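You operate a simulated robot arm through the tools that you are given. There is no shell and no other tool.

The job below is to be done with a simulated robot arm. You get a single attempt, and the scene is never put back.

Task
Thin the gravy with the tumbler of water, stir it even and cover the pot.
Fine: all the water into the red pot, green ladle, tumbler and ladle back, no spill. Set down upright: clear tumbler, green ladle.
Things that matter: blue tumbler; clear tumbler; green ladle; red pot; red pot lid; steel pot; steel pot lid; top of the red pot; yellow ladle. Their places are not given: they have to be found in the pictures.

It is judged by the outcome, as a careful person would: the job done as asked, and still so three seconds after it is handed in. It fails if anything else is knocked over, pushed out of place, dropped, spilled or broken. A push-on lid holds only when it is set on centred and level and pressed home; a screw cap is set on level and turned clockwise until tight.

Robot
A 6-joint arm with a two-finger parallel gripper, fixed in place. Base frame: the origin is at the foot of the arm, x ahead of it, y to its left, z up; the work surface is at about z = 800. Readings come in mm, rad, newtons and seconds.
With the tool pointing down near the work surface it reaches from about 240 to 640 mm from the base axis. Its first joint turns from -1.152 to 1.152 rad. Payload 2.7 kg.
The TCP is the grasp point between the finger pads, 23 mm short of the fingertips. In the tool frame z runs along the fingers and y along their closing line. The gripper opens to 94 mm. The fingers are 38 mm wide and 10 mm thick; the gripper's body (54 by 96 mm) begins 39 mm behind the TCP.
Orientation is told as [roll, pitch, yaw] about the base's x, y, z axes, in that order, counted from this pose: with the fingers straight down and closing along the base's y, the tool's x points along the base's -x, its y along +y and its z along -z.

Tools
- The arm moves only by the tool move_arm. Its argument "plan" is a list of rows, each a list of 7 numbers: the finger opening in m, from 0 to 0.094, then the shift along the tool's x, y, z in units of 50 mm (1.0 is 50 mm), then the turn, a rotation vector about the tool's x, y, z in units of 4 degrees (1.0 is 4 degrees). In form: [[fingers, tx, ty, tz, wx, wy, wz], ...]. A call has 1 to 20 rows; each row shifts and turns the commanded pose from where the row before left it, along the tool's axes as they then stand. A call with a number of a shift or a turn outside -1 to 1 is refused whole. A row lasts 0.2 s, in which the tool goes at most 50 mm and 0.15 rad; a call with a longer step from one row to the next is refused whole, and so is a gripper value outside its range. Where a pose cannot be reached the arm comes as near as it can. A force on the tool above 40 N (or 10 N above the force at the start of the call, whichever is more), or a blocked arm, ends the call early, and 0.2 s more pass. The fingers move at their own pace (about 45 mm/s each) and stop on an object; they squeeze with about 33 N. The grip force told is the motor's: it shows also when the fingers shut on nothing. Time passes only in rows, and 0.2 s behind the last, so rows that do not move let the fingers close. It gives the time, the measured TCP pose, the force on the tool (base axes), the opening and the grip force at its end, in the units of the frame above (readings bear some noise), with the torque about the TCP (base axes, N m) and any sound that the robot's microphone picked up.
- Cameras (640 x 400 px; columns grow to the right, rows downward): "scene" is fixed at [66.3, -420.8, 1426]; the picture's right is [0.86, -0.51, 0.00], its down [-0.18, -0.31, -0.93] and it looks along [0.47, 0.81, -0.36] (base axes); focal length 340 px, centre (320, 200). "wrist" rides on the gripper at [86, 16, -74] in the tool frame; the picture's right is [-0.18, 0.98, 0.00], its down [-0.58, -0.11, -0.81] and it looks along [-0.79, -0.15, 0.59] (tool axes); focal length 243 px, centre (320, 200).
- snapshot(camera): a new picture of that camera. No time passes.
- locate(camera, pixels): for up to 12 pixels [column, row] of the newest picture of that camera ("zoom" is the newest enlarged one), the place [x, y, z] in the base frame of the surface seen there, good to about 2 mm. No time passes.
- inspect(camera, box): a new picture of the part [left, top, right, bottom] of that camera's present view, enlarged. No time passes.
- job_done(): hands the job in; it is judged then, once.

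Unless the task says otherwise, let go and move clear before handing in.

The tools are called after "Emit:" as name(argument=value, ...) on one line, values as JSON. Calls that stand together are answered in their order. move_arm: Moves the arm, as the interface text tells. Its arguments: {"type":"object","properties":{"plan":{"type":"array"}},"required":["plan"]} The other tools are called the same way: snapshot (camera) takes a picture; locate (camera, pixels) gives the place of the surface under pixels of a picture; inspect (camera, box) takes an enlarged picture of a part of a camera's view; job_done () hands the job in.

At the start:

```text
time_s: 0.0
eef_pos: [430.5, 86.1, 1232.0]
orientation: [0.0, 0.0, 0.0]
wrist_force: [-1.0, 0.6, -0.2]
torque: [-0.02, 0.02, 0.05]
finger_gap: 94.2
grip_force: 0.0
```

scene: 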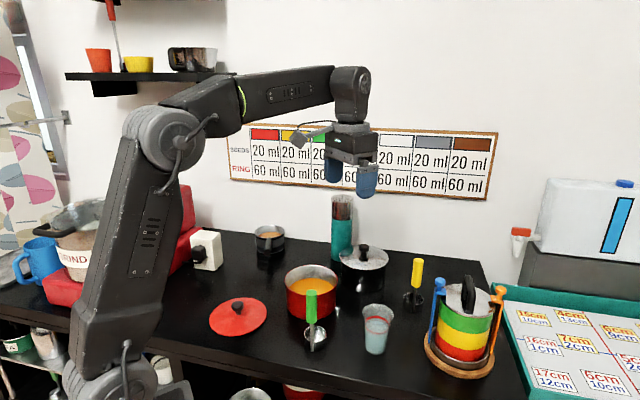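
wrist: 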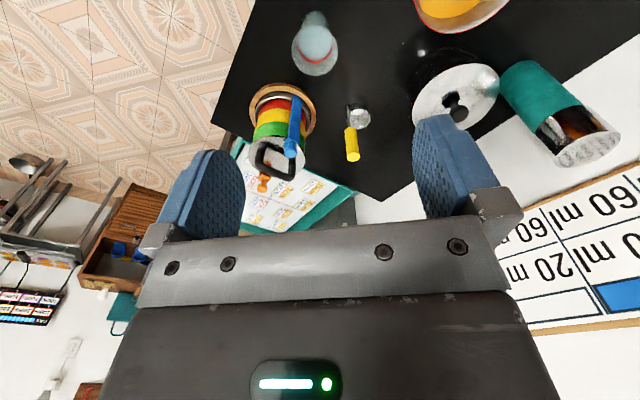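

The scene shows the red pot with gravy near (312,290), its red lid near (237,316), the green ladle near (312,320), and the clear tumbler near (376,328). I'll enlarge the view to measure them.

Emit:
inspect(camera="scene", box=[200, 220, 440, 370])

Emit:
locate(camera="scene", pixels=[[237, 303], [312, 292], [311, 320], [316, 338], [376, 309], [376, 350], [312, 285], [363, 248], [417, 262], [413, 296], [237, 330], [270, 230]])

```text
2.67 times, centred on (320, 295) of scene
```

zoom: 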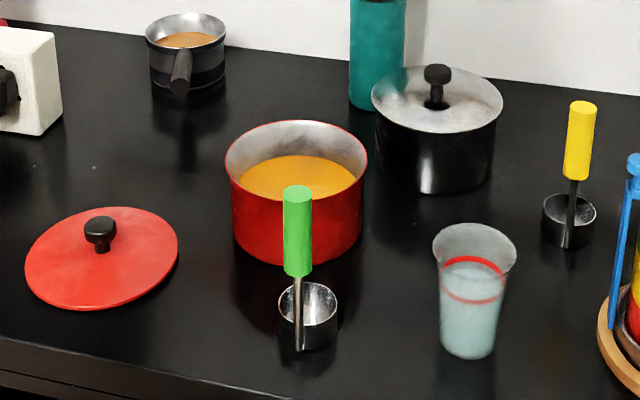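

```text
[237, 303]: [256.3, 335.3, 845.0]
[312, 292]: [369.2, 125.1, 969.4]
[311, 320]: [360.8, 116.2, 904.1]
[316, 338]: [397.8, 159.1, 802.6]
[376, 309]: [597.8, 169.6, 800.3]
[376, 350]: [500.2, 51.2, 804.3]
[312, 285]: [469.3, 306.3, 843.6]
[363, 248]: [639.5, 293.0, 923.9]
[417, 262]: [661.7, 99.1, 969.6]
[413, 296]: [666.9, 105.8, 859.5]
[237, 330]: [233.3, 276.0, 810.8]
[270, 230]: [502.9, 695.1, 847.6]
```

The zoom shows the pot rim spanning about (225..368, 122..200), the ladle's handle at (298,230) and the tumbler's rim at (475,245). I'll locate detailed points on each.

Emit:
locate(camera="zoom", pixels=[[228, 160], [365, 160], [297, 122], [262, 197], [340, 197], [297, 170], [320, 180], [245, 250], [297, 262], [350, 245], [360, 180], [235, 190]])

Emit:
locate(camera="zoom", pixels=[[298, 190], [298, 230], [298, 270], [297, 290], [298, 340], [283, 305], [335, 305], [308, 286], [308, 330], [320, 345], [285, 230], [310, 230]])

Emit:
locate(camera="zoom", pixels=[[434, 240], [515, 245], [475, 225], [475, 268], [470, 320], [443, 345], [492, 350], [468, 357], [470, 290], [450, 300], [495, 300], [475, 250]])

Emit:
locate(camera="zoom", pixels=[[26, 265], [177, 245], [105, 208], [90, 310], [100, 220], [100, 235], [88, 230], [115, 230], [103, 248], [60, 295], [150, 290], [150, 215]])

```text
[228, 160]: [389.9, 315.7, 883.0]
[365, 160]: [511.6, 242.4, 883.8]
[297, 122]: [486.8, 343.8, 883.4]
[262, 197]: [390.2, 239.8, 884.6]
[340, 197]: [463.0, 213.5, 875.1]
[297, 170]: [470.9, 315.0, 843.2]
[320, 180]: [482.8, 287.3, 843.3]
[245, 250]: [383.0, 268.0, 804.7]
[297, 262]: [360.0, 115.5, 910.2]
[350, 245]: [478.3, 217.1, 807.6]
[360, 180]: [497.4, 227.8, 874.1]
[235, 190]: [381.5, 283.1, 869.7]
```

```text
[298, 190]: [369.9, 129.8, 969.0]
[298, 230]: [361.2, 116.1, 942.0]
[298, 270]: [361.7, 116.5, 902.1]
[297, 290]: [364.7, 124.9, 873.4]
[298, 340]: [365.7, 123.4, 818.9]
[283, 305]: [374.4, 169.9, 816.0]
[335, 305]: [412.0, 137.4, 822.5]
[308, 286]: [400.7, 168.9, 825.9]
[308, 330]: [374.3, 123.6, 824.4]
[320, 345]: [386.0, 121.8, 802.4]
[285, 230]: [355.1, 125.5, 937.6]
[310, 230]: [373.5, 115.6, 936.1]
```

```text
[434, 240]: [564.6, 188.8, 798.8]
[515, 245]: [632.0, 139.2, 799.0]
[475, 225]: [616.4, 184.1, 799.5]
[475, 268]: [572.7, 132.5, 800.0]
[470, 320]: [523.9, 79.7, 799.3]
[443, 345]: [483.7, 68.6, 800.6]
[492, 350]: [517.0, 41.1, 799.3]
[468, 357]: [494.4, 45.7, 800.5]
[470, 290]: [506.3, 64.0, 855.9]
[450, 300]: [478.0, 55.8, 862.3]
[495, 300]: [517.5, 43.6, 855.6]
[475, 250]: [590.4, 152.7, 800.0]
```

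```text
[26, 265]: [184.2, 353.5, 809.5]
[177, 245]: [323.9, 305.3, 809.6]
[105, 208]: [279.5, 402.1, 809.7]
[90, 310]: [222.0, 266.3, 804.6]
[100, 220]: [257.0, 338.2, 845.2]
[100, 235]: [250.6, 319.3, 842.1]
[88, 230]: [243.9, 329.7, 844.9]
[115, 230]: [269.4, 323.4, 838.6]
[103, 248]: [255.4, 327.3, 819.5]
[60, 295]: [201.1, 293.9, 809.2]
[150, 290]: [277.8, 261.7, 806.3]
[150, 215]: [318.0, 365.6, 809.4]
```

The locate readings put the pot at about (450,280) with its rim near z=884, the lid at about (254,329) and the ladle handle at about (367,122). The clear tumbler reads through to the table, so I'll look at it closer from both cameras.

Emit:
inspect(camera="scene", box=[340, 290, 420, 365])

Emit:
inspect(camera="wrist", box=[260, 0, 380, 90])

Emit:
inspect(camera="scene", box=[0, 180, 220, 400])

```text
5.33 times, centred on (380, 328) of scene
```

zoom: 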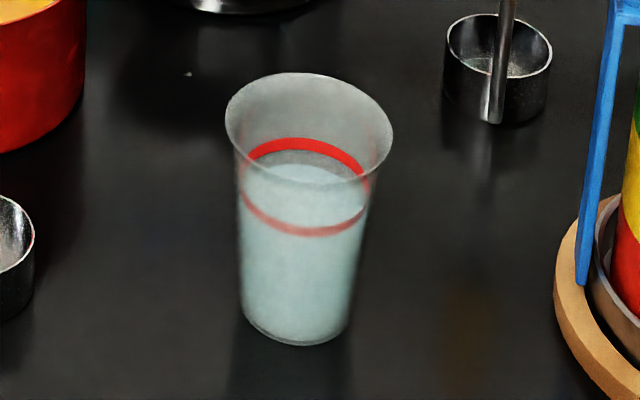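

```text
4.44 times, centred on (320, 45) of wrist
```

zoom: 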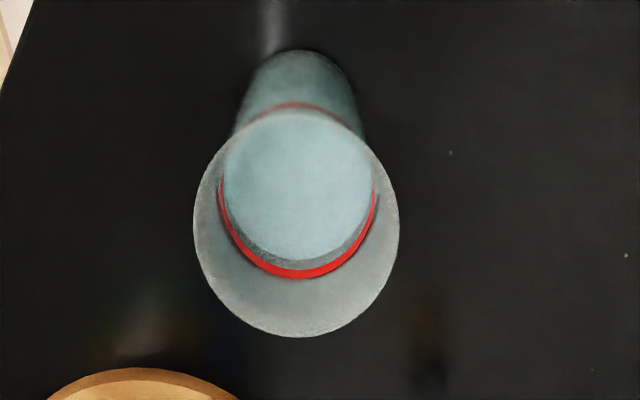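

```text
1.82 times, centred on (110, 290) of scene
```

zoom: 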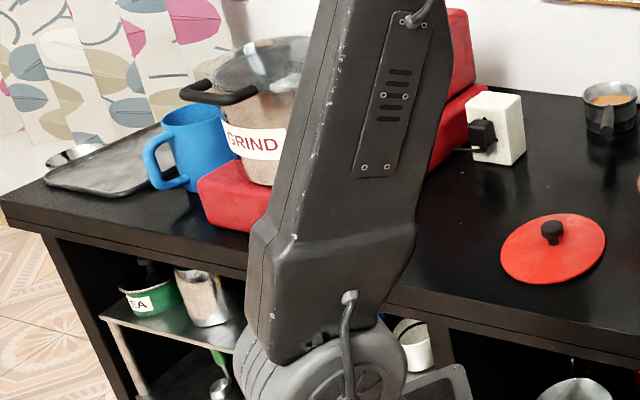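

The tumbler's water level sits just under the red band, with the rim at about row 128 of the zoom. I'll re-enlarge it and locate the band and water surface points.

Emit:
inspect(camera="scene", box=[340, 290, 420, 365])

```text
5.33 times, centred on (380, 328) of scene
```

zoom: 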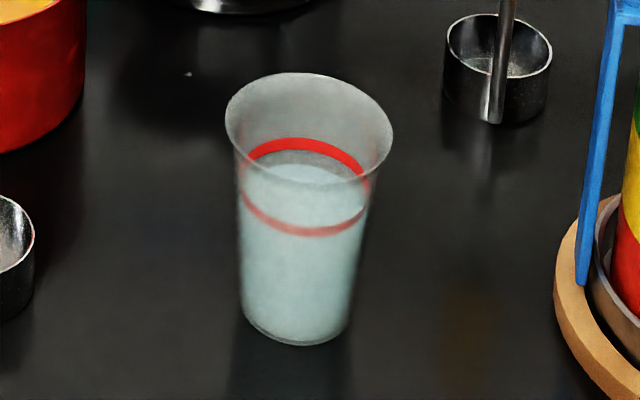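

Emit:
locate(camera="zoom", pixels=[[305, 143], [260, 152], [350, 163], [243, 190], [270, 225], [310, 232], [350, 222], [368, 185], [305, 180], [300, 270], [305, 120], [295, 340]])

Emit:
snapshot(camera="wrist")

```text
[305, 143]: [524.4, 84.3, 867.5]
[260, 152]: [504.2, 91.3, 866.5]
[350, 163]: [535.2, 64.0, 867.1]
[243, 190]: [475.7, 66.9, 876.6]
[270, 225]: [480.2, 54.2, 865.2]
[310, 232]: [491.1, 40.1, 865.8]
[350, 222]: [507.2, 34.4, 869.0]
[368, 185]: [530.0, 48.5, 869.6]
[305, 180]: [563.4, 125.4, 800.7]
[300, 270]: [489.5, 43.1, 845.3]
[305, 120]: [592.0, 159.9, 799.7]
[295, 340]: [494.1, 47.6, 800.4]
```

```text
taken
```

wrist: 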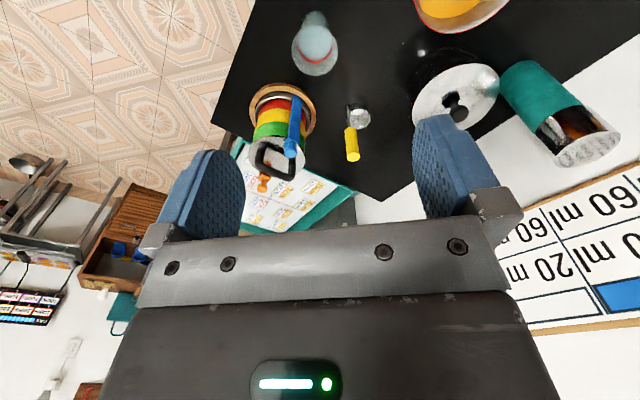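

The red band reads z≈867 around a centre near (507,62) with radius ~28, so the tumbler can be gripped from the side at about z=850. I'll begin by rolling the tool 160° at height, so the camera ends up on top for a side approach, and check that the joint allows it.

Emit:
move_arm(plan=[[0.094, 0, 0, 0, 0, 0, 1], [0.094, 0, 0, 0.05, 0, 0, 1], [0.094, 0, 0, 0.05, 0, 0, 1], [0.094, 0, 0, 0.05, 0, 0, 1], [0.094, 0, 0, 0.05, 0, 0, 1], [0.094, 0, 0, 0.05, 0, 0, 1], [0.094, 0, 0, 0.05, 0, 0, 1], [0.094, 0, 0, 0.05, 0, 0, 1], [0.094, 0, 0, 0.05, 0, 0, 1], [0.094, 0, 0, 0.05, 0, 0, 1], [0.094, 0, 0, 0.05, 0, 0, 1], [0.094, 0, 0, 0.05, 0, 0, 1], [0.094, 0, 0, 0.05, 0, 0, 1], [0.094, 0, 0, 0.05, 0, 0, 1], [0.094, 0, 0, 0.05, 0, 0, 1], [0.094, 0, 0, 0.05, 0, 0, 1], [0.094, 0, 0, 0.05, 0, 0, 1], [0.094, 0, 0, 0.05, 0, 0, 1], [0.094, 0, 0, 0.05, 0, 0, 1], [0.094, 0, 0, 0.05, 0, 0, 1]])

```text
time_s: 4.2
eef_pos: [430.4, 87.3, 1185.9]
orientation: [0.002, -0.001, -1.399]
wrist_force: [-0.5, -0.5, 0.3]
torque: [0.02, 0.01, 0.0]
finger_gap: 93.9
grip_force: 0.1
```

The yaw reads -1.399 rad (80° turned) with the position held. I'll continue the second half of the roll.

Emit:
move_arm(plan=[[0.094, 0, 0, 0, 0, 0, 1], [0.094, 0, 0, 0.05, 0, 0, 1], [0.094, 0, 0, 0.05, 0, 0, 1], [0.094, 0, 0, 0.05, 0, 0, 1], [0.094, 0, 0, 0.05, 0, 0, 1], [0.094, 0, 0, 0.05, 0, 0, 1], [0.094, 0, 0, 0.05, 0, 0, 1], [0.094, 0, 0, 0.05, 0, 0, 1], [0.094, 0, 0, 0.05, 0, 0, 1], [0.094, 0, 0, 0.05, 0, 0, 1], [0.094, 0, 0, 0.05, 0, 0, 1], [0.094, 0, 0, 0.05, 0, 0, 1], [0.094, 0, 0, 0.05, 0, 0, 1], [0.094, 0, 0, 0.05, 0, 0, 1], [0.094, 0, 0, 0.05, 0, 0, 1], [0.094, 0, 0, 0.05, 0, 0, 1], [0.094, 0, 0, 0.05, 0, 0, 1], [0.094, 0, 0, 0.05, 0, 0, 1], [0.094, 0, 0, 0.05, 0, 0, 1], [0.094, 0, 0, 0.05, 0, 0, 1]])

```text
time_s: 8.4
eef_pos: [438.8, 55.9, 1136.4]
orientation: [-0.01, 0.001, -2.78]
wrist_force: [0.6, -0.4, 0.3]
torque: [0.02, 0.02, 0.01]
finger_gap: 94.0
grip_force: 0.0
out of reach, approached as far as the arm can: row 19, 20
```

The roll reached yaw -2.78 but the last joint hit a limit there (rows 19–20), so the side approach needs a heading turned more to the left. I'll back the yaw off by 40° to head about 60°, and meanwhile locate the things near the tumbler on the right.

Emit:
move_arm(plan=[[0.094, 0, 0, 0, 0, 0, -1], [0.094, 0, 0, 0, 0, 0, -1], [0.094, 0, 0, 0, 0, 0, -1], [0.094, 0, 0, 0, 0, 0, -1], [0.094, 0, 0, 0, 0, 0, -1], [0.094, 0, 0, 0, 0, 0, -1], [0.094, 0, 0, 0, 0, 0, -1], [0.094, 0, 0, 0, 0, 0, -1], [0.094, 0, 0, 0, 0, 0, -1], [0.094, 0, 0, 0, 0, 0, -1], [0.094, 0, 0, 0, 0, 0, 0], [0.094, 0, 0, 0, 0, 0, 0]])

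Emit:
snapshot(camera="scene")

Emit:
locate(camera="scene", pixels=[[428, 368], [440, 345], [460, 372], [495, 360], [435, 305], [497, 290], [470, 285], [413, 302], [350, 258], [385, 258], [340, 235], [370, 290]])

```text
time_s: 11.0
eef_pos: [437.3, 55.9, 1136.0]
orientation: [0.002, 0.001, -2.093]
wrist_force: [-0.6, -0.2, -0.7]
torque: [0.0, -0.02, 0.05]
finger_gap: 94.1
grip_force: 0.1
```

```text
taken
```

scene: 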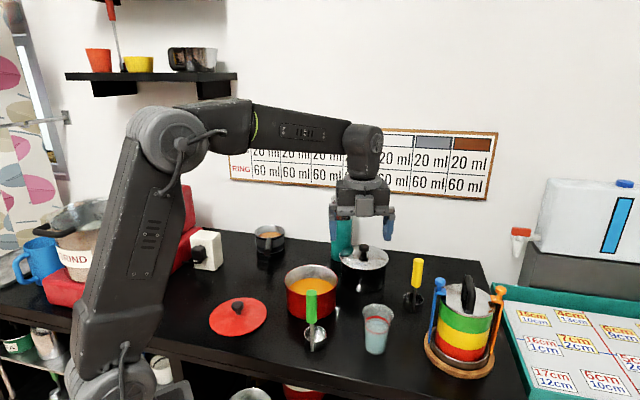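

```text
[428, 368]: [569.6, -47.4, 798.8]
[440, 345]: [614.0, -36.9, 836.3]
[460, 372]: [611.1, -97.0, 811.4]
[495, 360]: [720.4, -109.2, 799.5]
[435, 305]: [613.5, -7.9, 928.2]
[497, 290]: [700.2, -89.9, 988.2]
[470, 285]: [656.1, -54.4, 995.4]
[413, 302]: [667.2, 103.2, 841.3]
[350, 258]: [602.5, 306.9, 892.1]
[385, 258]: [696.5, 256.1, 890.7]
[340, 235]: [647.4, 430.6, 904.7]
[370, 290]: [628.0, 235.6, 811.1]
```

The commanded pose re-based, and now the heading is 60° (yaw -2.093) at (437,56,1136). The rainbow container's nearest edge is about (570,-47), clear of the path; I'll move over the pre-grasp point (465,-11) and start pitching the tool up.

Emit:
move_arm(plan=[[0.094, -0.177, 0.23, 0.15, 0, 0, 0], [0.094, -0.177, 0.23, 0.15, 0, 0, 0], [0.094, -0.177, 0.23, 0.15, 0, 0, 0], [0.094, -0.177, 0.23, 0.15, 0, 0, 0], [0.094, -0.177, 0.23, 0.15, 0, 0, 0], [0.094, 0, 0, 0, 0, 0.5, 0], [0.094, 0, 0, 0, 0, 1, 0], [0.094, 0, 0, 0, 0, 1, 0], [0.094, 0, 0, 0, 0, 1, 0], [0.094, 0, 0, 0, 0, 1, 0], [0.094, 0, 0, 0, 0, 1, 0], [0.094, 0, 0, 0, 0, 1, 0], [0.094, 0, 0, 0, 0, 1, 0], [0.094, 0, 0, 0, 0, 1, 0], [0.094, 0, 0, 0, 0, 1, 0], [0.094, 0, 0, 0, 0, 0.5, 0], [0.094, 0, 0, 0, 0, 0, 0], [0.094, 0, 0, 0, 0, 0, 0]])

```text
time_s: 14.8
eef_pos: [466.7, -11.2, 1099.0]
orientation: [0.0, 0.699, -2.094]
wrist_force: [0.0, 0.2, 0.0]
torque: [0.0, 0.0, 0.01]
finger_gap: 94.3
grip_force: 0.1
```

The pitch is at 0.70 rad (40°) with the position exact and no reach trouble. I'll pitch 40° more so the tool is 80° from straight down.

Emit:
move_arm(plan=[[0.094, 0, 0, 0, 0, 0.5, 0], [0.094, 0, 0, 0, 0, 1, 0], [0.094, 0, 0, 0, 0, 1, 0], [0.094, 0, 0, 0, 0, 1, 0], [0.094, 0, 0, 0, 0, 1, 0], [0.094, 0, 0, 0, 0, 1, 0], [0.094, 0, 0, 0, 0, 1, 0], [0.094, 0, 0, 0, 0, 1, 0], [0.094, 0, 0, 0, 0, 1, 0], [0.094, 0, 0, 0, 0, 1, 0], [0.094, 0, 0, 0, 0, 0.5, 0], [0.094, 0, 0, 0, 0, 0, 0], [0.094, 0, 0, 0, 0, 0, 0]])

Emit:
snapshot(camera="scene")

Emit:
snapshot(camera="wrist")

```text
time_s: 17.6
eef_pos: [465.9, -12.7, 1099.9]
orientation: [0.0, 1.398, -2.092]
wrist_force: [0.2, 0.5, 0.3]
torque: [0.02, 0.01, 0.01]
finger_gap: 94.0
grip_force: 0.1
```

```text
taken
```

scene: 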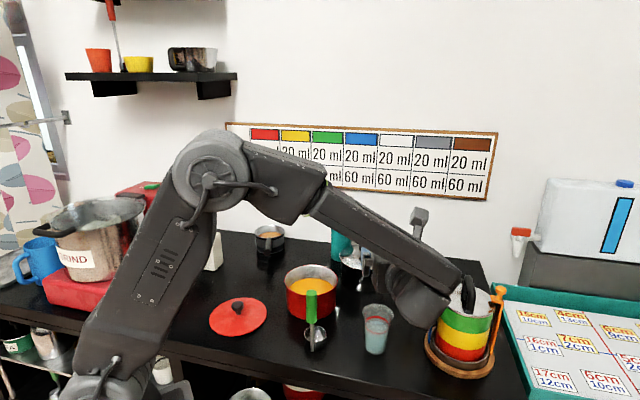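

```text
taken
```

wrist: 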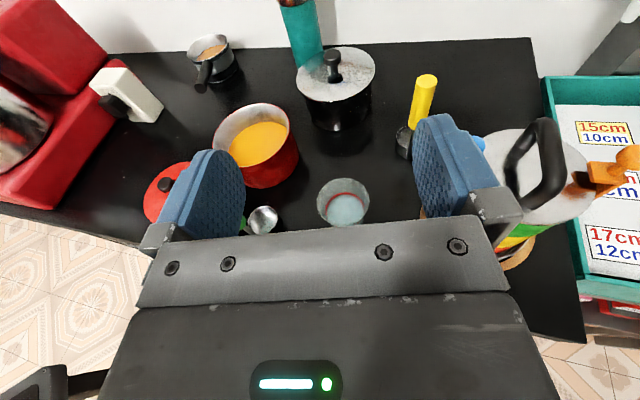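

The camera now rides on top, and the wrist view shows the tumbler at (343,203) between the fingers. I'll enlarge it to measure the rim, the band and the other items from this side.

Emit:
inspect(camera="wrist", box=[295, 165, 391, 225])

Emit:
locate(camera="wrist", pixels=[[343, 193], [332, 200], [357, 200], [330, 212], [343, 210], [356, 212], [256, 103], [260, 140], [262, 215], [220, 140], [290, 130], [345, 218]])

```text
6.67 times, centred on (343, 195) of wrist
```

zoom: 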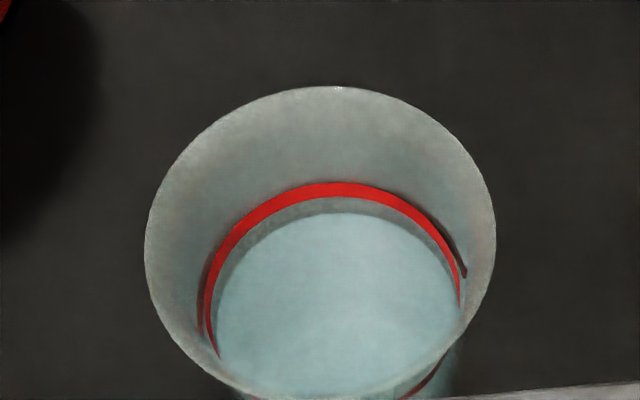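

```text
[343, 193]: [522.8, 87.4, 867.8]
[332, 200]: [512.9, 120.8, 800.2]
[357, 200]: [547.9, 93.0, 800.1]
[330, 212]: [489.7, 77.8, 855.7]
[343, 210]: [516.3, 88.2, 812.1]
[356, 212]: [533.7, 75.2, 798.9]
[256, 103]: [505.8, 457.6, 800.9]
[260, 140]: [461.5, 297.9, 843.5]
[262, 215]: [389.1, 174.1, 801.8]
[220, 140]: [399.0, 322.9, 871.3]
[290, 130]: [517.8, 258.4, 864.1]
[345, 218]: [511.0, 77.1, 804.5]
```

The rim measures about 72 mm across, centred near (507,63), so the tumbler is about 2 mm left of the tool axis and 86 mm ahead. I'll lower straight to z≈848 behind it.

Emit:
move_arm(plan=[[0.094, -0.2, -0.04, 0.035, 0, 0, 0], [0.094, -0.45, 0, 0.079, 0, 0, 0], [0.094, -0.45, 0, 0.079, 0, 0, 0], [0.094, -0.45, 0, 0.079, 0, 0, 0], [0.094, -0.45, 0, 0.079, 0, 0, 0], [0.094, -0.45, 0, 0.079, 0, 0, 0], [0.094, -0.45, 0, 0.079, 0, 0, 0], [0.094, -0.45, 0, 0.079, 0, 0, 0], [0.094, -0.45, 0, 0.079, 0, 0, 0], [0.094, -0.45, 0, 0.079, 0, 0, 0], [0.094, -0.35, 0, 0.061, 0, 0, 0], [0.094, -0.2, 0, 0.035, 0, 0, 0], [0.094, -0.15, 0, 0.026, 0, 0, 0], [0.094, 0, 0, 0, 0, 0, 0], [0.094, 0, 0, 0, 0, 0, 0]])

Emit:
snapshot(camera="scene")

Emit:
snapshot(camera="wrist")

```text
time_s: 20.8
eef_pos: [464.9, -10.9, 847.1]
orientation: [0.0, 1.397, -2.094]
wrist_force: [0.1, -0.2, 0.3]
torque: [-0.02, -0.02, -0.01]
finger_gap: 94.1
grip_force: 0.1
```

```text
taken
```

scene: 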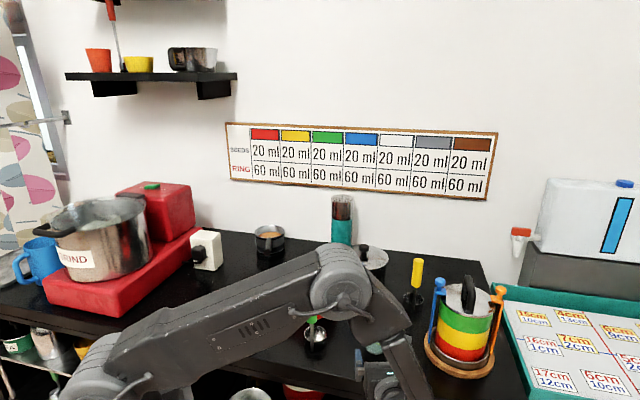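

```text
taken
```

wrist: 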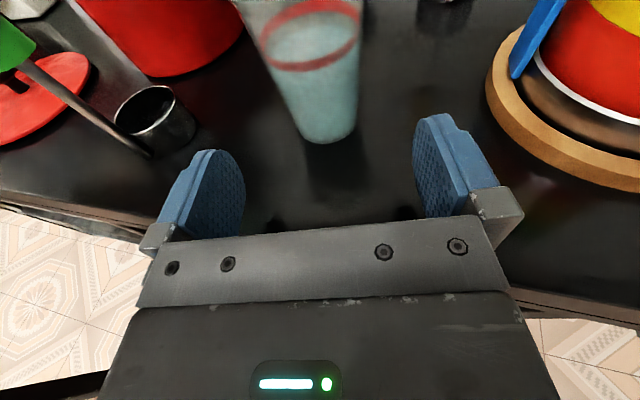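

The tool is at z=847 behind the tumbler with the tumbler ahead at (315,70) in the wrist view. I'll check its lateral offset once more before advancing.

Emit:
inspect(camera="wrist", box=[220, 0, 412, 150])

Emit:
locate(camera="wrist", pixels=[[310, 65], [275, 55], [340, 52], [310, 8], [330, 138], [300, 130], [354, 122], [288, 105], [262, 40], [358, 25], [325, 100], [345, 5]])

```text
2.67 times, centred on (316, 75) of wrist
```

zoom: 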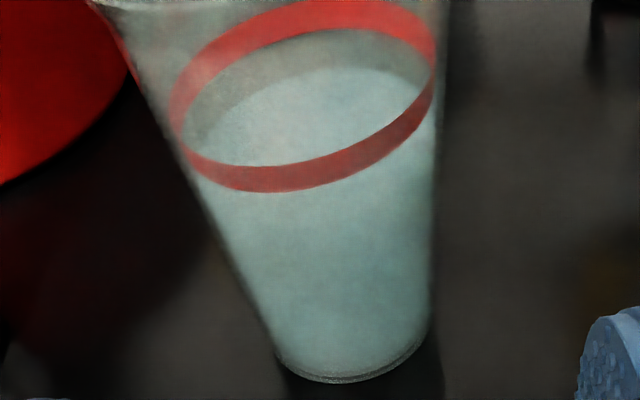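

```text
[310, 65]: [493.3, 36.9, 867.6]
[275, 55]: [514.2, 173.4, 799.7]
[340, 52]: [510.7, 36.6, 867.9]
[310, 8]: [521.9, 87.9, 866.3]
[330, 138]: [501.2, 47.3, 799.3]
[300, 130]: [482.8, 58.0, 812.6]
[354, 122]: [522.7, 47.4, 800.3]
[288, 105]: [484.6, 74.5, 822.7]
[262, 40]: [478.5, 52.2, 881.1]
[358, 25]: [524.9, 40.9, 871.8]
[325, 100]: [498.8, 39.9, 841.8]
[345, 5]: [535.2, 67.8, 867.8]
```

The band fit gives the centre (507.5,63), right on the tool axis and 85 mm ahead. I'll advance 79 mm level along the heading with the fingers open.

Emit:
move_arm(plan=[[0.094, 0.02, 0, 0.11, 0, 0, 0], [0.094, 0.038, 0, 0.22, 0, 0, 0], [0.094, 0.038, 0, 0.22, 0, 0, 0], [0.094, 0.038, 0, 0.22, 0, 0, 0], [0.094, 0.038, 0, 0.22, 0, 0, 0], [0.094, 0.038, 0, 0.22, 0, 0, 0], [0.094, 0.035, 0, 0.2, 0, 0, 0], [0.094, 0.029, 0, 0.166, 0, 0, 0], [0.094, 0, 0, 0, 0, 0, 0], [0.094, 0, 0, 0, 0, 0, 0]])

Emit:
snapshot(camera="wrist")

Emit:
snapshot(camera="scene")

```text
time_s: 23.0
eef_pos: [502.5, 58.3, 848.5]
orientation: [0.002, 1.396, -2.094]
wrist_force: [-0.6, -0.8, -0.7]
torque: [0.01, 0.02, -0.01]
finger_gap: 93.9
grip_force: 0.1
```

```text
taken
```

wrist: 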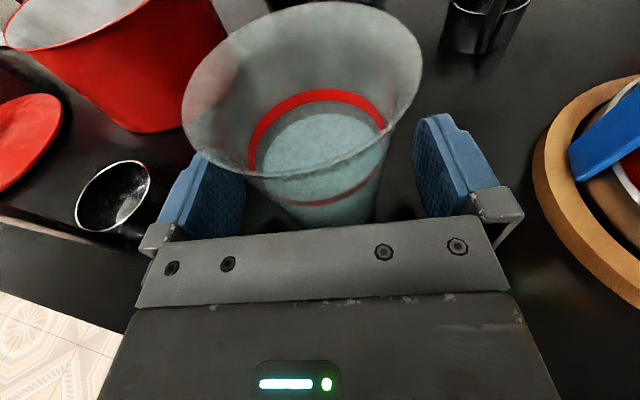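

```text
taken
```

scene: 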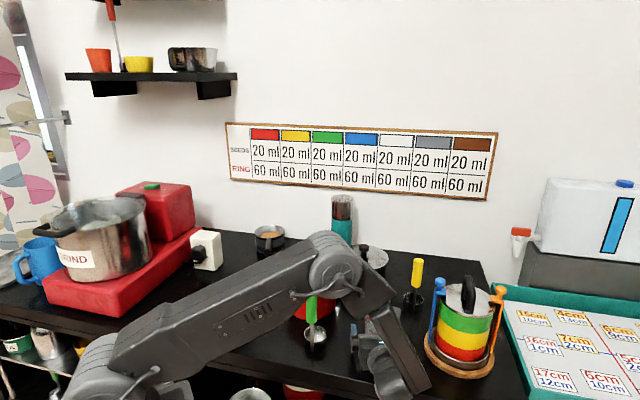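

The tumbler now stands between the open pads, looking centred in the wrist view. I'll close the fingers on it without moving.

Emit:
move_arm(plan=[[0.07, 0, 0, 0, 0, 0, 0], [0.062, 0, 0, 0, 0, 0, 0], [0.056, 0, 0, 0, 0, 0, 0], [0.05, 0, 0, 0, 0, 0, 0], [0.044, 0, 0, 0, 0, 0, 0], [0.04, 0, 0, 0, 0, 0, 0], [0.03, 0, 0, 0, 0, 0, 0], [0.03, 0, 0, 0, 0, 0, 0]])

Emit:
snapshot(camera="wrist")

```text
time_s: 24.8
eef_pos: [501.7, 56.8, 847.4]
orientation: [0.0, 1.397, -2.095]
wrist_force: [0.7, -0.1, 0.8]
torque: [-0.01, 0.02, -0.02]
finger_gap: 65.8
grip_force: 33.3
```

```text
taken
```

wrist: 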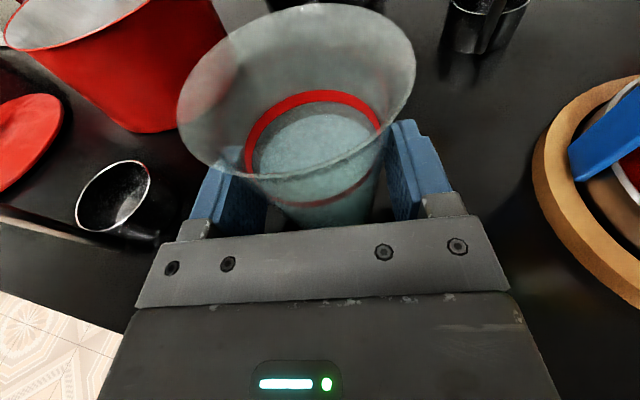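

The fingers stopped at 65.8 mm with 33 N, so the cone-shaped tumbler is held near the pads' upper edge. I'll lift it slowly 25 mm and check that it hangs upright.

Emit:
move_arm(plan=[[0.03, 0.0492, 0, -0.0087, 0, 0, 0], [0.03, 0.0985, 0, -0.0173, 0, 0, 0], [0.03, 0.0985, 0, -0.0173, 0, 0, 0], [0.03, 0.0985, 0, -0.0173, 0, 0, 0], [0.03, 0.0985, 0, -0.0173, 0, 0, 0], [0.03, 0.0492, 0, -0.0087, 0, 0, 0], [0.03, 0, 0, 0, 0, 0, 0]])

Emit:
snapshot(camera="wrist")

Emit:
snapshot(camera="scene")

```text
time_s: 26.4
eef_pos: [503.7, 58.5, 872.7]
orientation: [-0.002, 1.394, -2.096]
wrist_force: [-0.9, 0.3, -1.2]
torque: [-0.03, -0.03, -0.01]
finger_gap: 62.9
grip_force: 33.0
```

```text
taken
```

wrist: 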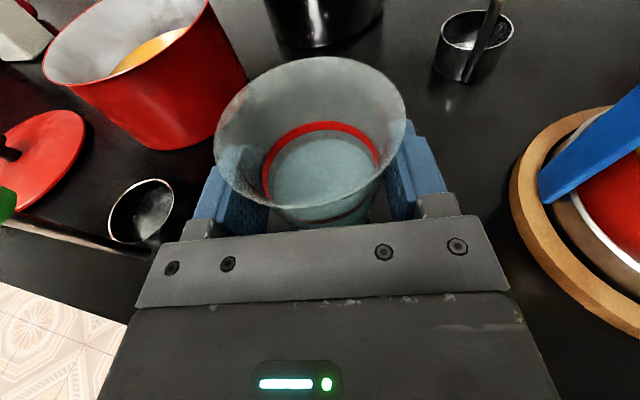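

```text
taken
```

scene: 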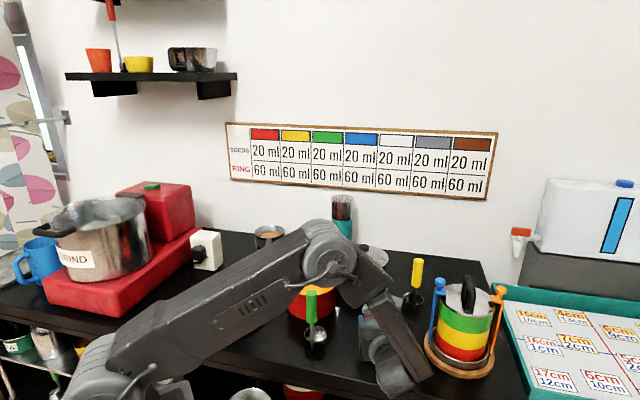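

The gap went to 62.9 mm and the rim in the wrist view moved down relative to the gripper, so I must see whether the tumbler actually rose or slipped. I'll enlarge both views and locate the band.

Emit:
inspect(camera="wrist", box=[200, 40, 456, 240])

Emit:
inspect(camera="scene", box=[330, 280, 450, 380])

Emit:
locate(camera="wrist", pixels=[[320, 126], [290, 137], [350, 133], [375, 160], [265, 185], [320, 215], [350, 205], [300, 212], [320, 170], [240, 185], [405, 160], [320, 60]])

```text
2.00 times, centred on (328, 140) of wrist
```

zoom: 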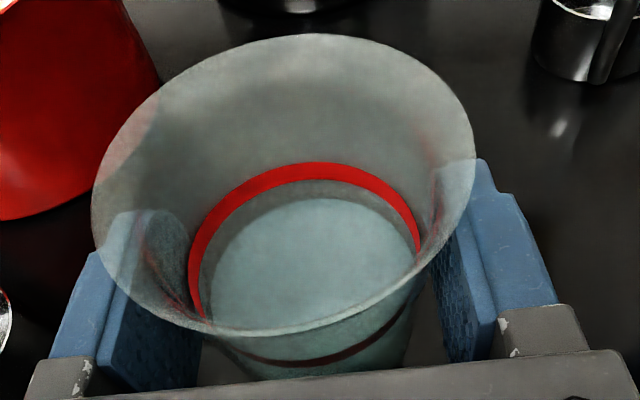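

```text
4.00 times, centred on (390, 330) of scene
```

zoom: 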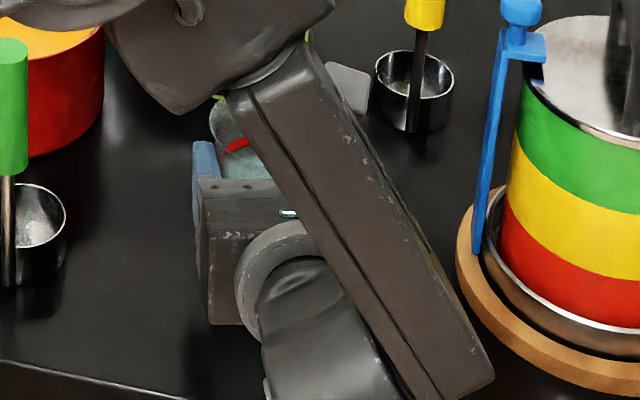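

```text
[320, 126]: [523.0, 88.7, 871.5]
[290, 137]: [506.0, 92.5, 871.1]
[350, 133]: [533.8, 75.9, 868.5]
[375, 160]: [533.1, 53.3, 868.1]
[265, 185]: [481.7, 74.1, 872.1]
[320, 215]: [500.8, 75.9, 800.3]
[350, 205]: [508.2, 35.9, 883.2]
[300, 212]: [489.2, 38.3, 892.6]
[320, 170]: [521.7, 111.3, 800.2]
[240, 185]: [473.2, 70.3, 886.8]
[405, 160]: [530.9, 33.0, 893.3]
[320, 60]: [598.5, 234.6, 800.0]
```

The band reads only z≈870 after a 25 mm lift, so the tumbler stayed nearly on the table and the pads slid up along it. I'll hold still for a moment and re-read the gap and forces before deciding.

Emit:
move_arm(plan=[[0.03, 0, 0, 0, 0, 0, 0], [0.03, 0, 0, 0, 0, 0, 0], [0.03, 0, 0, 0, 0, 0, 0]])

Emit:
inspect(camera="wrist", box=[200, 40, 456, 240])

```text
time_s: 27.2
eef_pos: [503.9, 57.9, 871.3]
orientation: [-0.001, 1.398, -2.096]
wrist_force: [-0.9, 0.5, -2.0]
torque: [-0.01, 0.03, -0.02]
finger_gap: 62.7
grip_force: 33.4
```

```text
2.00 times, centred on (328, 140) of wrist
```

zoom: 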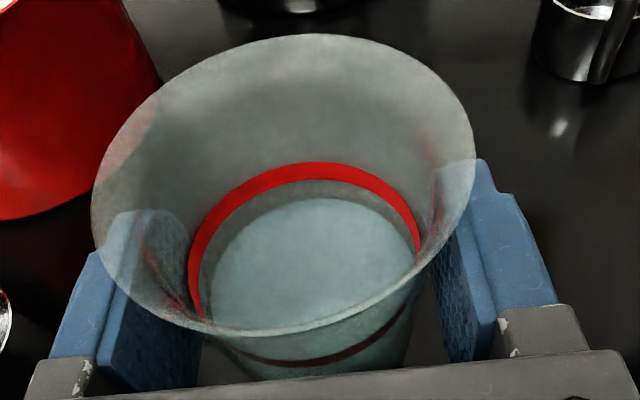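

The force now reads -2.0 N in z, about the tumbler's weight, so it may just have begun to hang in the grip. I'll lift 15 mm more, slowly, and measure the band height again.

Emit:
move_arm(plan=[[0.02, 0.05, 0, -0.0087, 0, 0, 0], [0.02, 0.05, 0, -0.0087, 0, 0, 0], [0.02, 0.05, 0, -0.0087, 0, 0, 0], [0.02, 0.05, 0, -0.0087, 0, 0, 0], [0.02, 0.05, 0, -0.0087, 0, 0, 0], [0.02, 0.05, 0, -0.0087, 0, 0, 0], [0.02, 0, 0, 0, 0, 0, 0], [0.02, 0, 0, 0, 0, 0, 0]])

Emit:
inspect(camera="wrist", box=[200, 40, 456, 240])

Emit:
locate(camera="zoom", pixels=[[313, 168], [235, 205], [385, 195], [415, 240], [193, 265], [300, 362], [350, 350], [250, 358]])

```text
time_s: 29.0
eef_pos: [504.1, 59.6, 888.5]
orientation: [-0.001, 1.397, -2.094]
wrist_force: [-0.3, 0.2, -1.9]
torque: [-0.05, -0.01, -0.04]
finger_gap: 63.0
grip_force: 33.5
```

```text
2.00 times, centred on (328, 140) of wrist
```

zoom: 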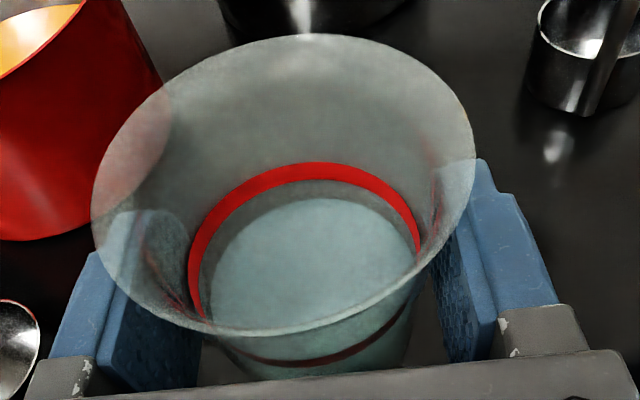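

```text
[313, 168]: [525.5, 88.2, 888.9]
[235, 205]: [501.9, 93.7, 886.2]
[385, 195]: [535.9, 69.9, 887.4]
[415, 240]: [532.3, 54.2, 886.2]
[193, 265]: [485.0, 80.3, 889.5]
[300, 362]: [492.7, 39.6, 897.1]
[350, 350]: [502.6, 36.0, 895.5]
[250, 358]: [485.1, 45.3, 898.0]
```

The band is now at z≈888 and the view relative to the gripper hasn't changed, so the tumbler is held and rises with the hand (-1.9 N). I'll raise it to about z=985 while turning the heading to 85°, keeping it upright.

Emit:
move_arm(plan=[[0.02, 0.07, 0, -0.0121, 0.2, 0, -0.035], [0.02, 0.138, 0, -0.0242, 0.44, 0, -0.077], [0.02, 0.138, 0, -0.0242, 0.44, 0, -0.077], [0.02, 0.138, 0, -0.0242, 0.44, 0, -0.077], [0.02, 0.138, 0, -0.0242, 0.44, 0, -0.077], [0.02, 0.138, 0, -0.0242, 0.44, 0, -0.077], [0.02, 0.138, 0, -0.0242, 0.44, 0, -0.077], [0.02, 0.138, 0, -0.0242, 0.44, 0, -0.077], [0.02, 0.138, 0, -0.0242, 0.44, 0, -0.077], [0.02, 0.138, 0, -0.0242, 0.44, 0, -0.077], [0.02, 0.138, 0, -0.0242, 0.44, 0, -0.077], [0.02, 0.138, 0, -0.0242, 0.44, 0, -0.077], [0.02, 0.138, 0, -0.0242, 0.44, 0, -0.077], [0.02, 0.138, 0, -0.0242, 0.44, 0, -0.077], [0.02, 0.07, 0, -0.0121, 0.24, 0, -0.042], [0.02, 0, 0, 0, 0, 0, 0]])

Emit:
snapshot(camera="wrist")

Emit:
snapshot(camera="scene")

```text
time_s: 32.4
eef_pos: [505.3, 58.7, 985.6]
orientation: [-0.001, 1.395, -1.658]
wrist_force: [-0.5, -0.1, -1.0]
torque: [-0.05, 0.01, 0.0]
finger_gap: 62.7
grip_force: 33.2
```

```text
taken
```

wrist: 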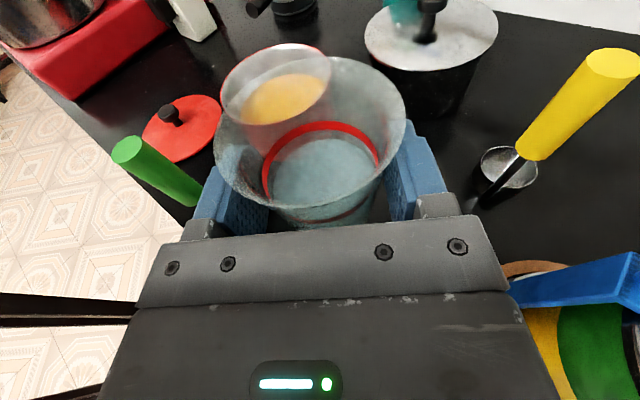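

```text
taken
```

scene: 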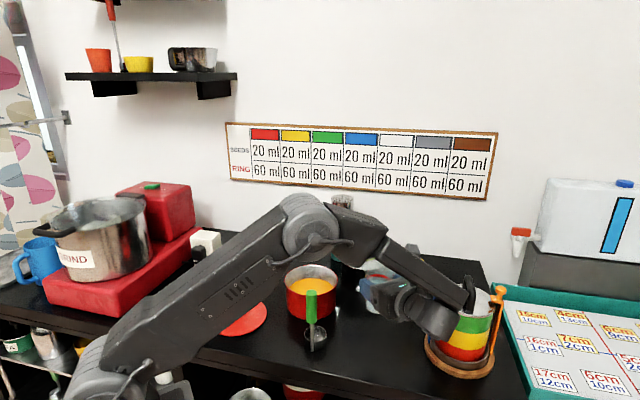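

The tumbler rides steadily with a heading of 85° at z=985, and the table under its old place looks dry. I'll carry it slowly toward the right side of the pot, to about (500,274).

Emit:
move_arm(plan=[[0.02, 0.015, -0.01, 0.09, 0, 0, 0], [0.02, 0.035, -0.022, 0.2, 0, 0, 0], [0.02, 0.05, -0.033, 0.285, 0, 0, 0], [0.02, 0.05, -0.033, 0.285, 0, 0, 0], [0.02, 0.05, -0.033, 0.285, 0, 0, 0], [0.02, 0.05, -0.033, 0.285, 0, 0, 0], [0.02, 0.05, -0.033, 0.285, 0, 0, 0], [0.02, 0.05, -0.033, 0.285, 0, 0, 0], [0.02, 0.05, -0.033, 0.285, 0, 0, 0], [0.02, 0.05, -0.033, 0.285, 0, 0, 0], [0.02, 0.05, -0.033, 0.285, 0, 0, 0], [0.02, 0.05, -0.033, 0.285, 0, 0, 0], [0.02, 0.05, -0.033, 0.285, 0, 0, 0], [0.02, 0.05, -0.033, 0.285, 0, 0, 0], [0.02, 0.05, -0.033, 0.285, 0, 0, 0], [0.02, 0.035, -0.022, 0.2, 0, 0, 0], [0.02, 0.015, -0.01, 0.09, 0, 0, 0], [0.02, 0, 0, 0, 0, 0, 0]])

Emit:
snapshot(camera="wrist")

Emit:
snapshot(camera="scene")

```text
time_s: 36.2
eef_pos: [498.9, 279.6, 985.3]
orientation: [-0.001, 1.396, -1.658]
wrist_force: [-0.2, 1.2, -1.3]
torque: [-0.02, 0.01, -0.02]
finger_gap: 62.9
grip_force: 33.1
```

```text
taken
```

wrist: 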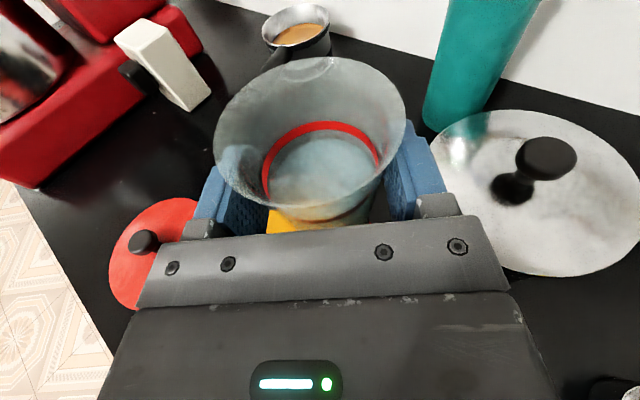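

```text
taken
```

scene: 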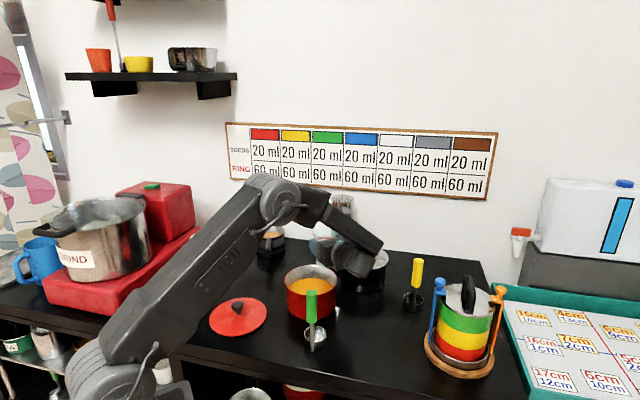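

The tumbler is now beside/above the pot at (499,280,985). Before tilting I'll measure the pot rim precisely from the scene view.

Emit:
inspect(camera="scene", box=[264, 250, 360, 310])

```text
6.67 times, centred on (312, 280) of scene
```

zoom: 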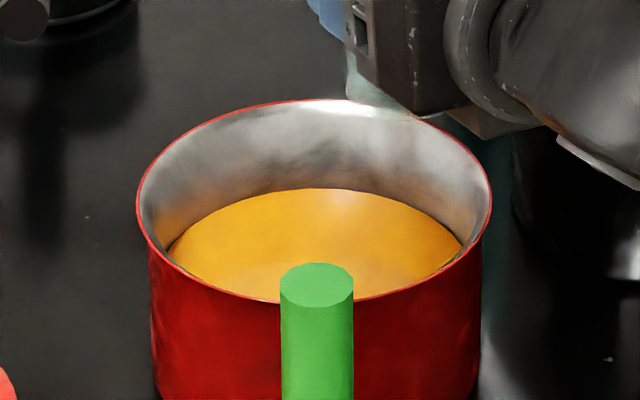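

Emit:
locate(camera="zoom", pixels=[[139, 200], [160, 162], [220, 118], [315, 103], [489, 200], [478, 165], [150, 245], [200, 282], [270, 298], [380, 294], [440, 270], [475, 240]])

Emit:
locate(camera="zoom", pixels=[[315, 191], [180, 240], [455, 235], [240, 275], [315, 230], [317, 285], [282, 285], [352, 285], [317, 267], [317, 303], [145, 235], [486, 225]])

```text
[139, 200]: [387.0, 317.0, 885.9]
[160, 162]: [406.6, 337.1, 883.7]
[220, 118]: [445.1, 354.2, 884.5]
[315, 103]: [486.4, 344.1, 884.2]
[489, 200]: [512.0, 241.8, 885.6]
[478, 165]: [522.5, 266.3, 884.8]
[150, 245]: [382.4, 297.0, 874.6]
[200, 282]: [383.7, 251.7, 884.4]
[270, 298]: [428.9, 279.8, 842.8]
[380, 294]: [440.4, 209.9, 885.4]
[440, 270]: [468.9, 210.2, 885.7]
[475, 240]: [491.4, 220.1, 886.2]
```

```text
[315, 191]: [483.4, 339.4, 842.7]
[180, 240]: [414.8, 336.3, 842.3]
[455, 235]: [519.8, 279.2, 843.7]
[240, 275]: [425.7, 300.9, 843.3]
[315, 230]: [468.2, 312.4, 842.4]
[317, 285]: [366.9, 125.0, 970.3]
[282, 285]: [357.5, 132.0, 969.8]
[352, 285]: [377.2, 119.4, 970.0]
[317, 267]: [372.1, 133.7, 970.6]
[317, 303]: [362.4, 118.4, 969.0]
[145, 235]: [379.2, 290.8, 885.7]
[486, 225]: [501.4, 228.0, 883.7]
```

The rim fit gives the pot centre at (451,281) with outer radius 73 and rim z=885, and the ladle's handle top at (367,126,970). I'll centre the tumbler over it in y, lower 10 mm and roll it to 36°, still short of pouring.

Emit:
move_arm(plan=[[0.02, -0.1106, 0, -0.0517, 0, 0, 0], [0.02, -0.1106, 0, -0.0517, 0, 0, 0], [0.02, 0, 0, 0, 0, 0, -0.4], [0.02, 0, 0, 0, 0, 0, -0.8], [0.02, 0, 0, 0, 0, 0, -0.9], [0.02, 0, 0, 0, 0, 0, -0.9], [0.02, 0, 0, 0, 0, 0, -0.9], [0.02, 0, 0, 0, 0, 0, -0.9], [0.02, 0, 0, 0, 0, 0, -0.9], [0.02, 0, 0, 0, 0, 0, -0.9], [0.02, 0, 0, 0, 0, 0, -0.9], [0.02, 0, 0, 0, 0, 0, -0.7], [0.02, 0, 0, 0, 0, 0, -0.4], [0.02, 0, 0, 0, 0, 0, -0.4], [0.02, 0, 0, 0, 0, 0, 0]])

Emit:
snapshot(camera="wrist")

Emit:
inspect(camera="scene", box=[264, 200, 424, 300])

```text
time_s: 39.4
eef_pos: [497.2, 270.2, 976.8]
orientation: [1.28, 0.922, -0.319]
wrist_force: [0.3, 0.0, -1.6]
torque: [-0.02, 0.02, -0.01]
finger_gap: 62.9
grip_force: 33.2
```

```text
taken
```

wrist: 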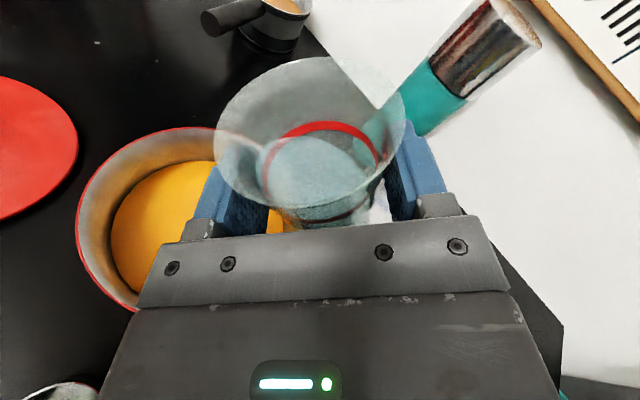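

```text
4.00 times, centred on (344, 250) of scene
```

zoom: 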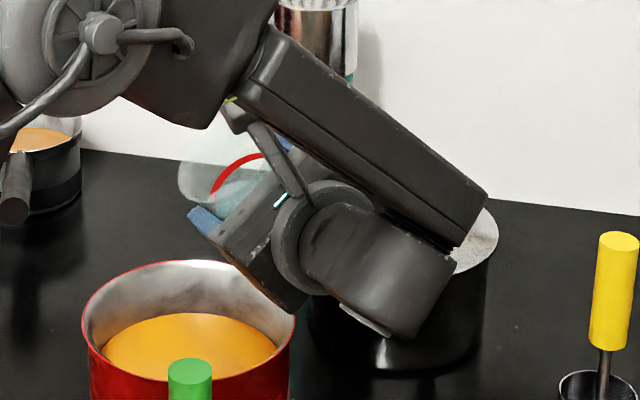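

At 36° the water is near the lip on the pot side, and the lip should be right above the pot's centre. I'll roll slowly another 16° and watch the water start.

Emit:
move_arm(plan=[[0.02, 0, 0, 0, 0, 0, -0.4], [0.02, 0, 0, 0, 0, 0, -0.4], [0.02, 0, 0, 0, 0, 0, -0.4], [0.02, 0, 0, 0, 0, 0, -0.4], [0.02, 0, 0, 0, 0, 0, -0.4], [0.02, 0, 0, 0, 0, 0, -0.4], [0.02, 0, 0, 0, 0, 0, -0.4], [0.02, 0, 0, 0, 0, 0, -0.4], [0.02, 0, 0, 0, 0, 0, -0.4], [0.02, 0, 0, 0, 0, 0, -0.4], [0.02, 0, 0, 0, 0, 0, 0]])

Emit:
snapshot(camera="wrist")

Emit:
inspect(camera="scene", box=[264, 200, 424, 300])

```text
time_s: 41.8
eef_pos: [497.7, 271.1, 974.6]
orientation: [1.35, 0.65, -0.223]
wrist_force: [-0.6, 0.4, -1.9]
torque: [-0.02, 0.05, -0.01]
finger_gap: 63.0
grip_force: 32.9
```

```text
taken
```

wrist: 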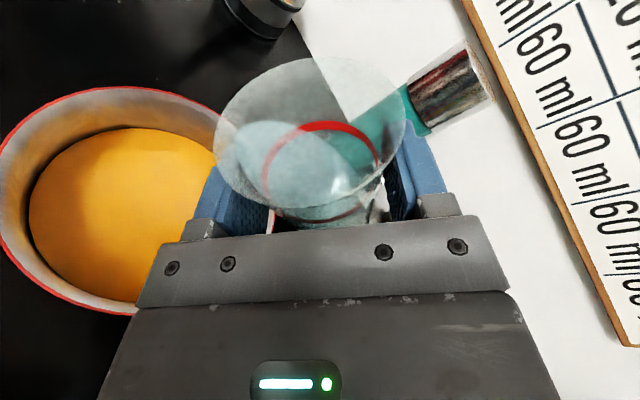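

```text
4.00 times, centred on (344, 250) of scene
```

zoom: 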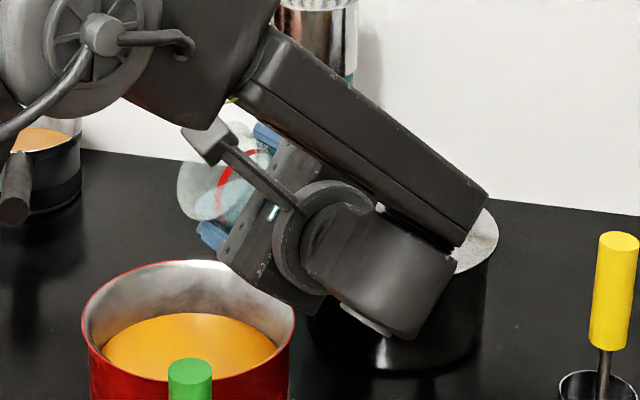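

The water has just reached the lip at 52°, right over the pot, with nothing spilled. I'll keep rolling slowly to about 76° while drifting left and down so the lip stays over the pot's middle.

Emit:
move_arm(plan=[[0.02, 0.007, -0.02, 0.0024, 0, 0, -0.3], [0.02, 0.007, -0.02, 0.0024, 0, 0, -0.3], [0.02, 0.007, -0.02, 0.0024, 0, 0, -0.3], [0.02, 0.007, -0.02, 0.0024, 0, 0, -0.3], [0.02, 0.007, -0.02, 0.0024, 0, 0, -0.3], [0.02, 0.007, -0.02, 0.0024, 0, 0, -0.3], [0.02, 0.007, -0.02, 0.0024, 0, 0, -0.3], [0.02, 0.007, -0.02, 0.0024, 0, 0, -0.3], [0.02, 0.007, -0.02, 0.0024, 0, 0, -0.3], [0.02, 0.007, -0.02, 0.0024, 0, 0, -0.3]])

Emit:
snapshot(camera="wrist")

Emit:
inspect(camera="scene", box=[264, 200, 424, 300])

```text
time_s: 44.0
eef_pos: [489.5, 271.2, 970.6]
orientation: [1.378, 0.447, -0.17]
wrist_force: [-0.6, 0.0, -1.7]
torque: [0.01, 0.02, 0.04]
finger_gap: 62.9
grip_force: 33.2
```

```text
taken
```

wrist: 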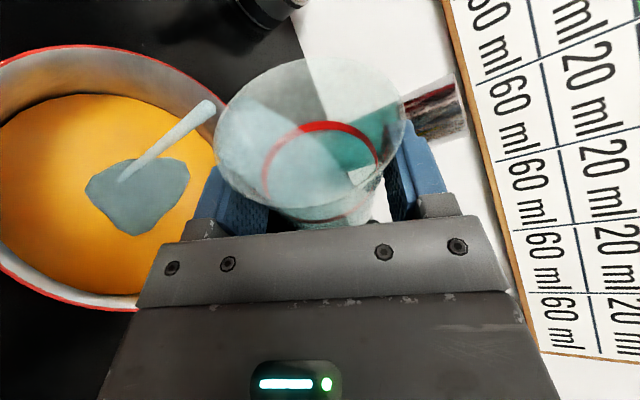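

```text
4.00 times, centred on (344, 250) of scene
```

zoom: 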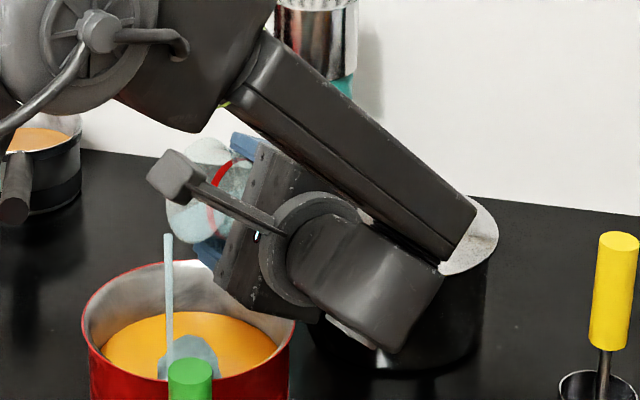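

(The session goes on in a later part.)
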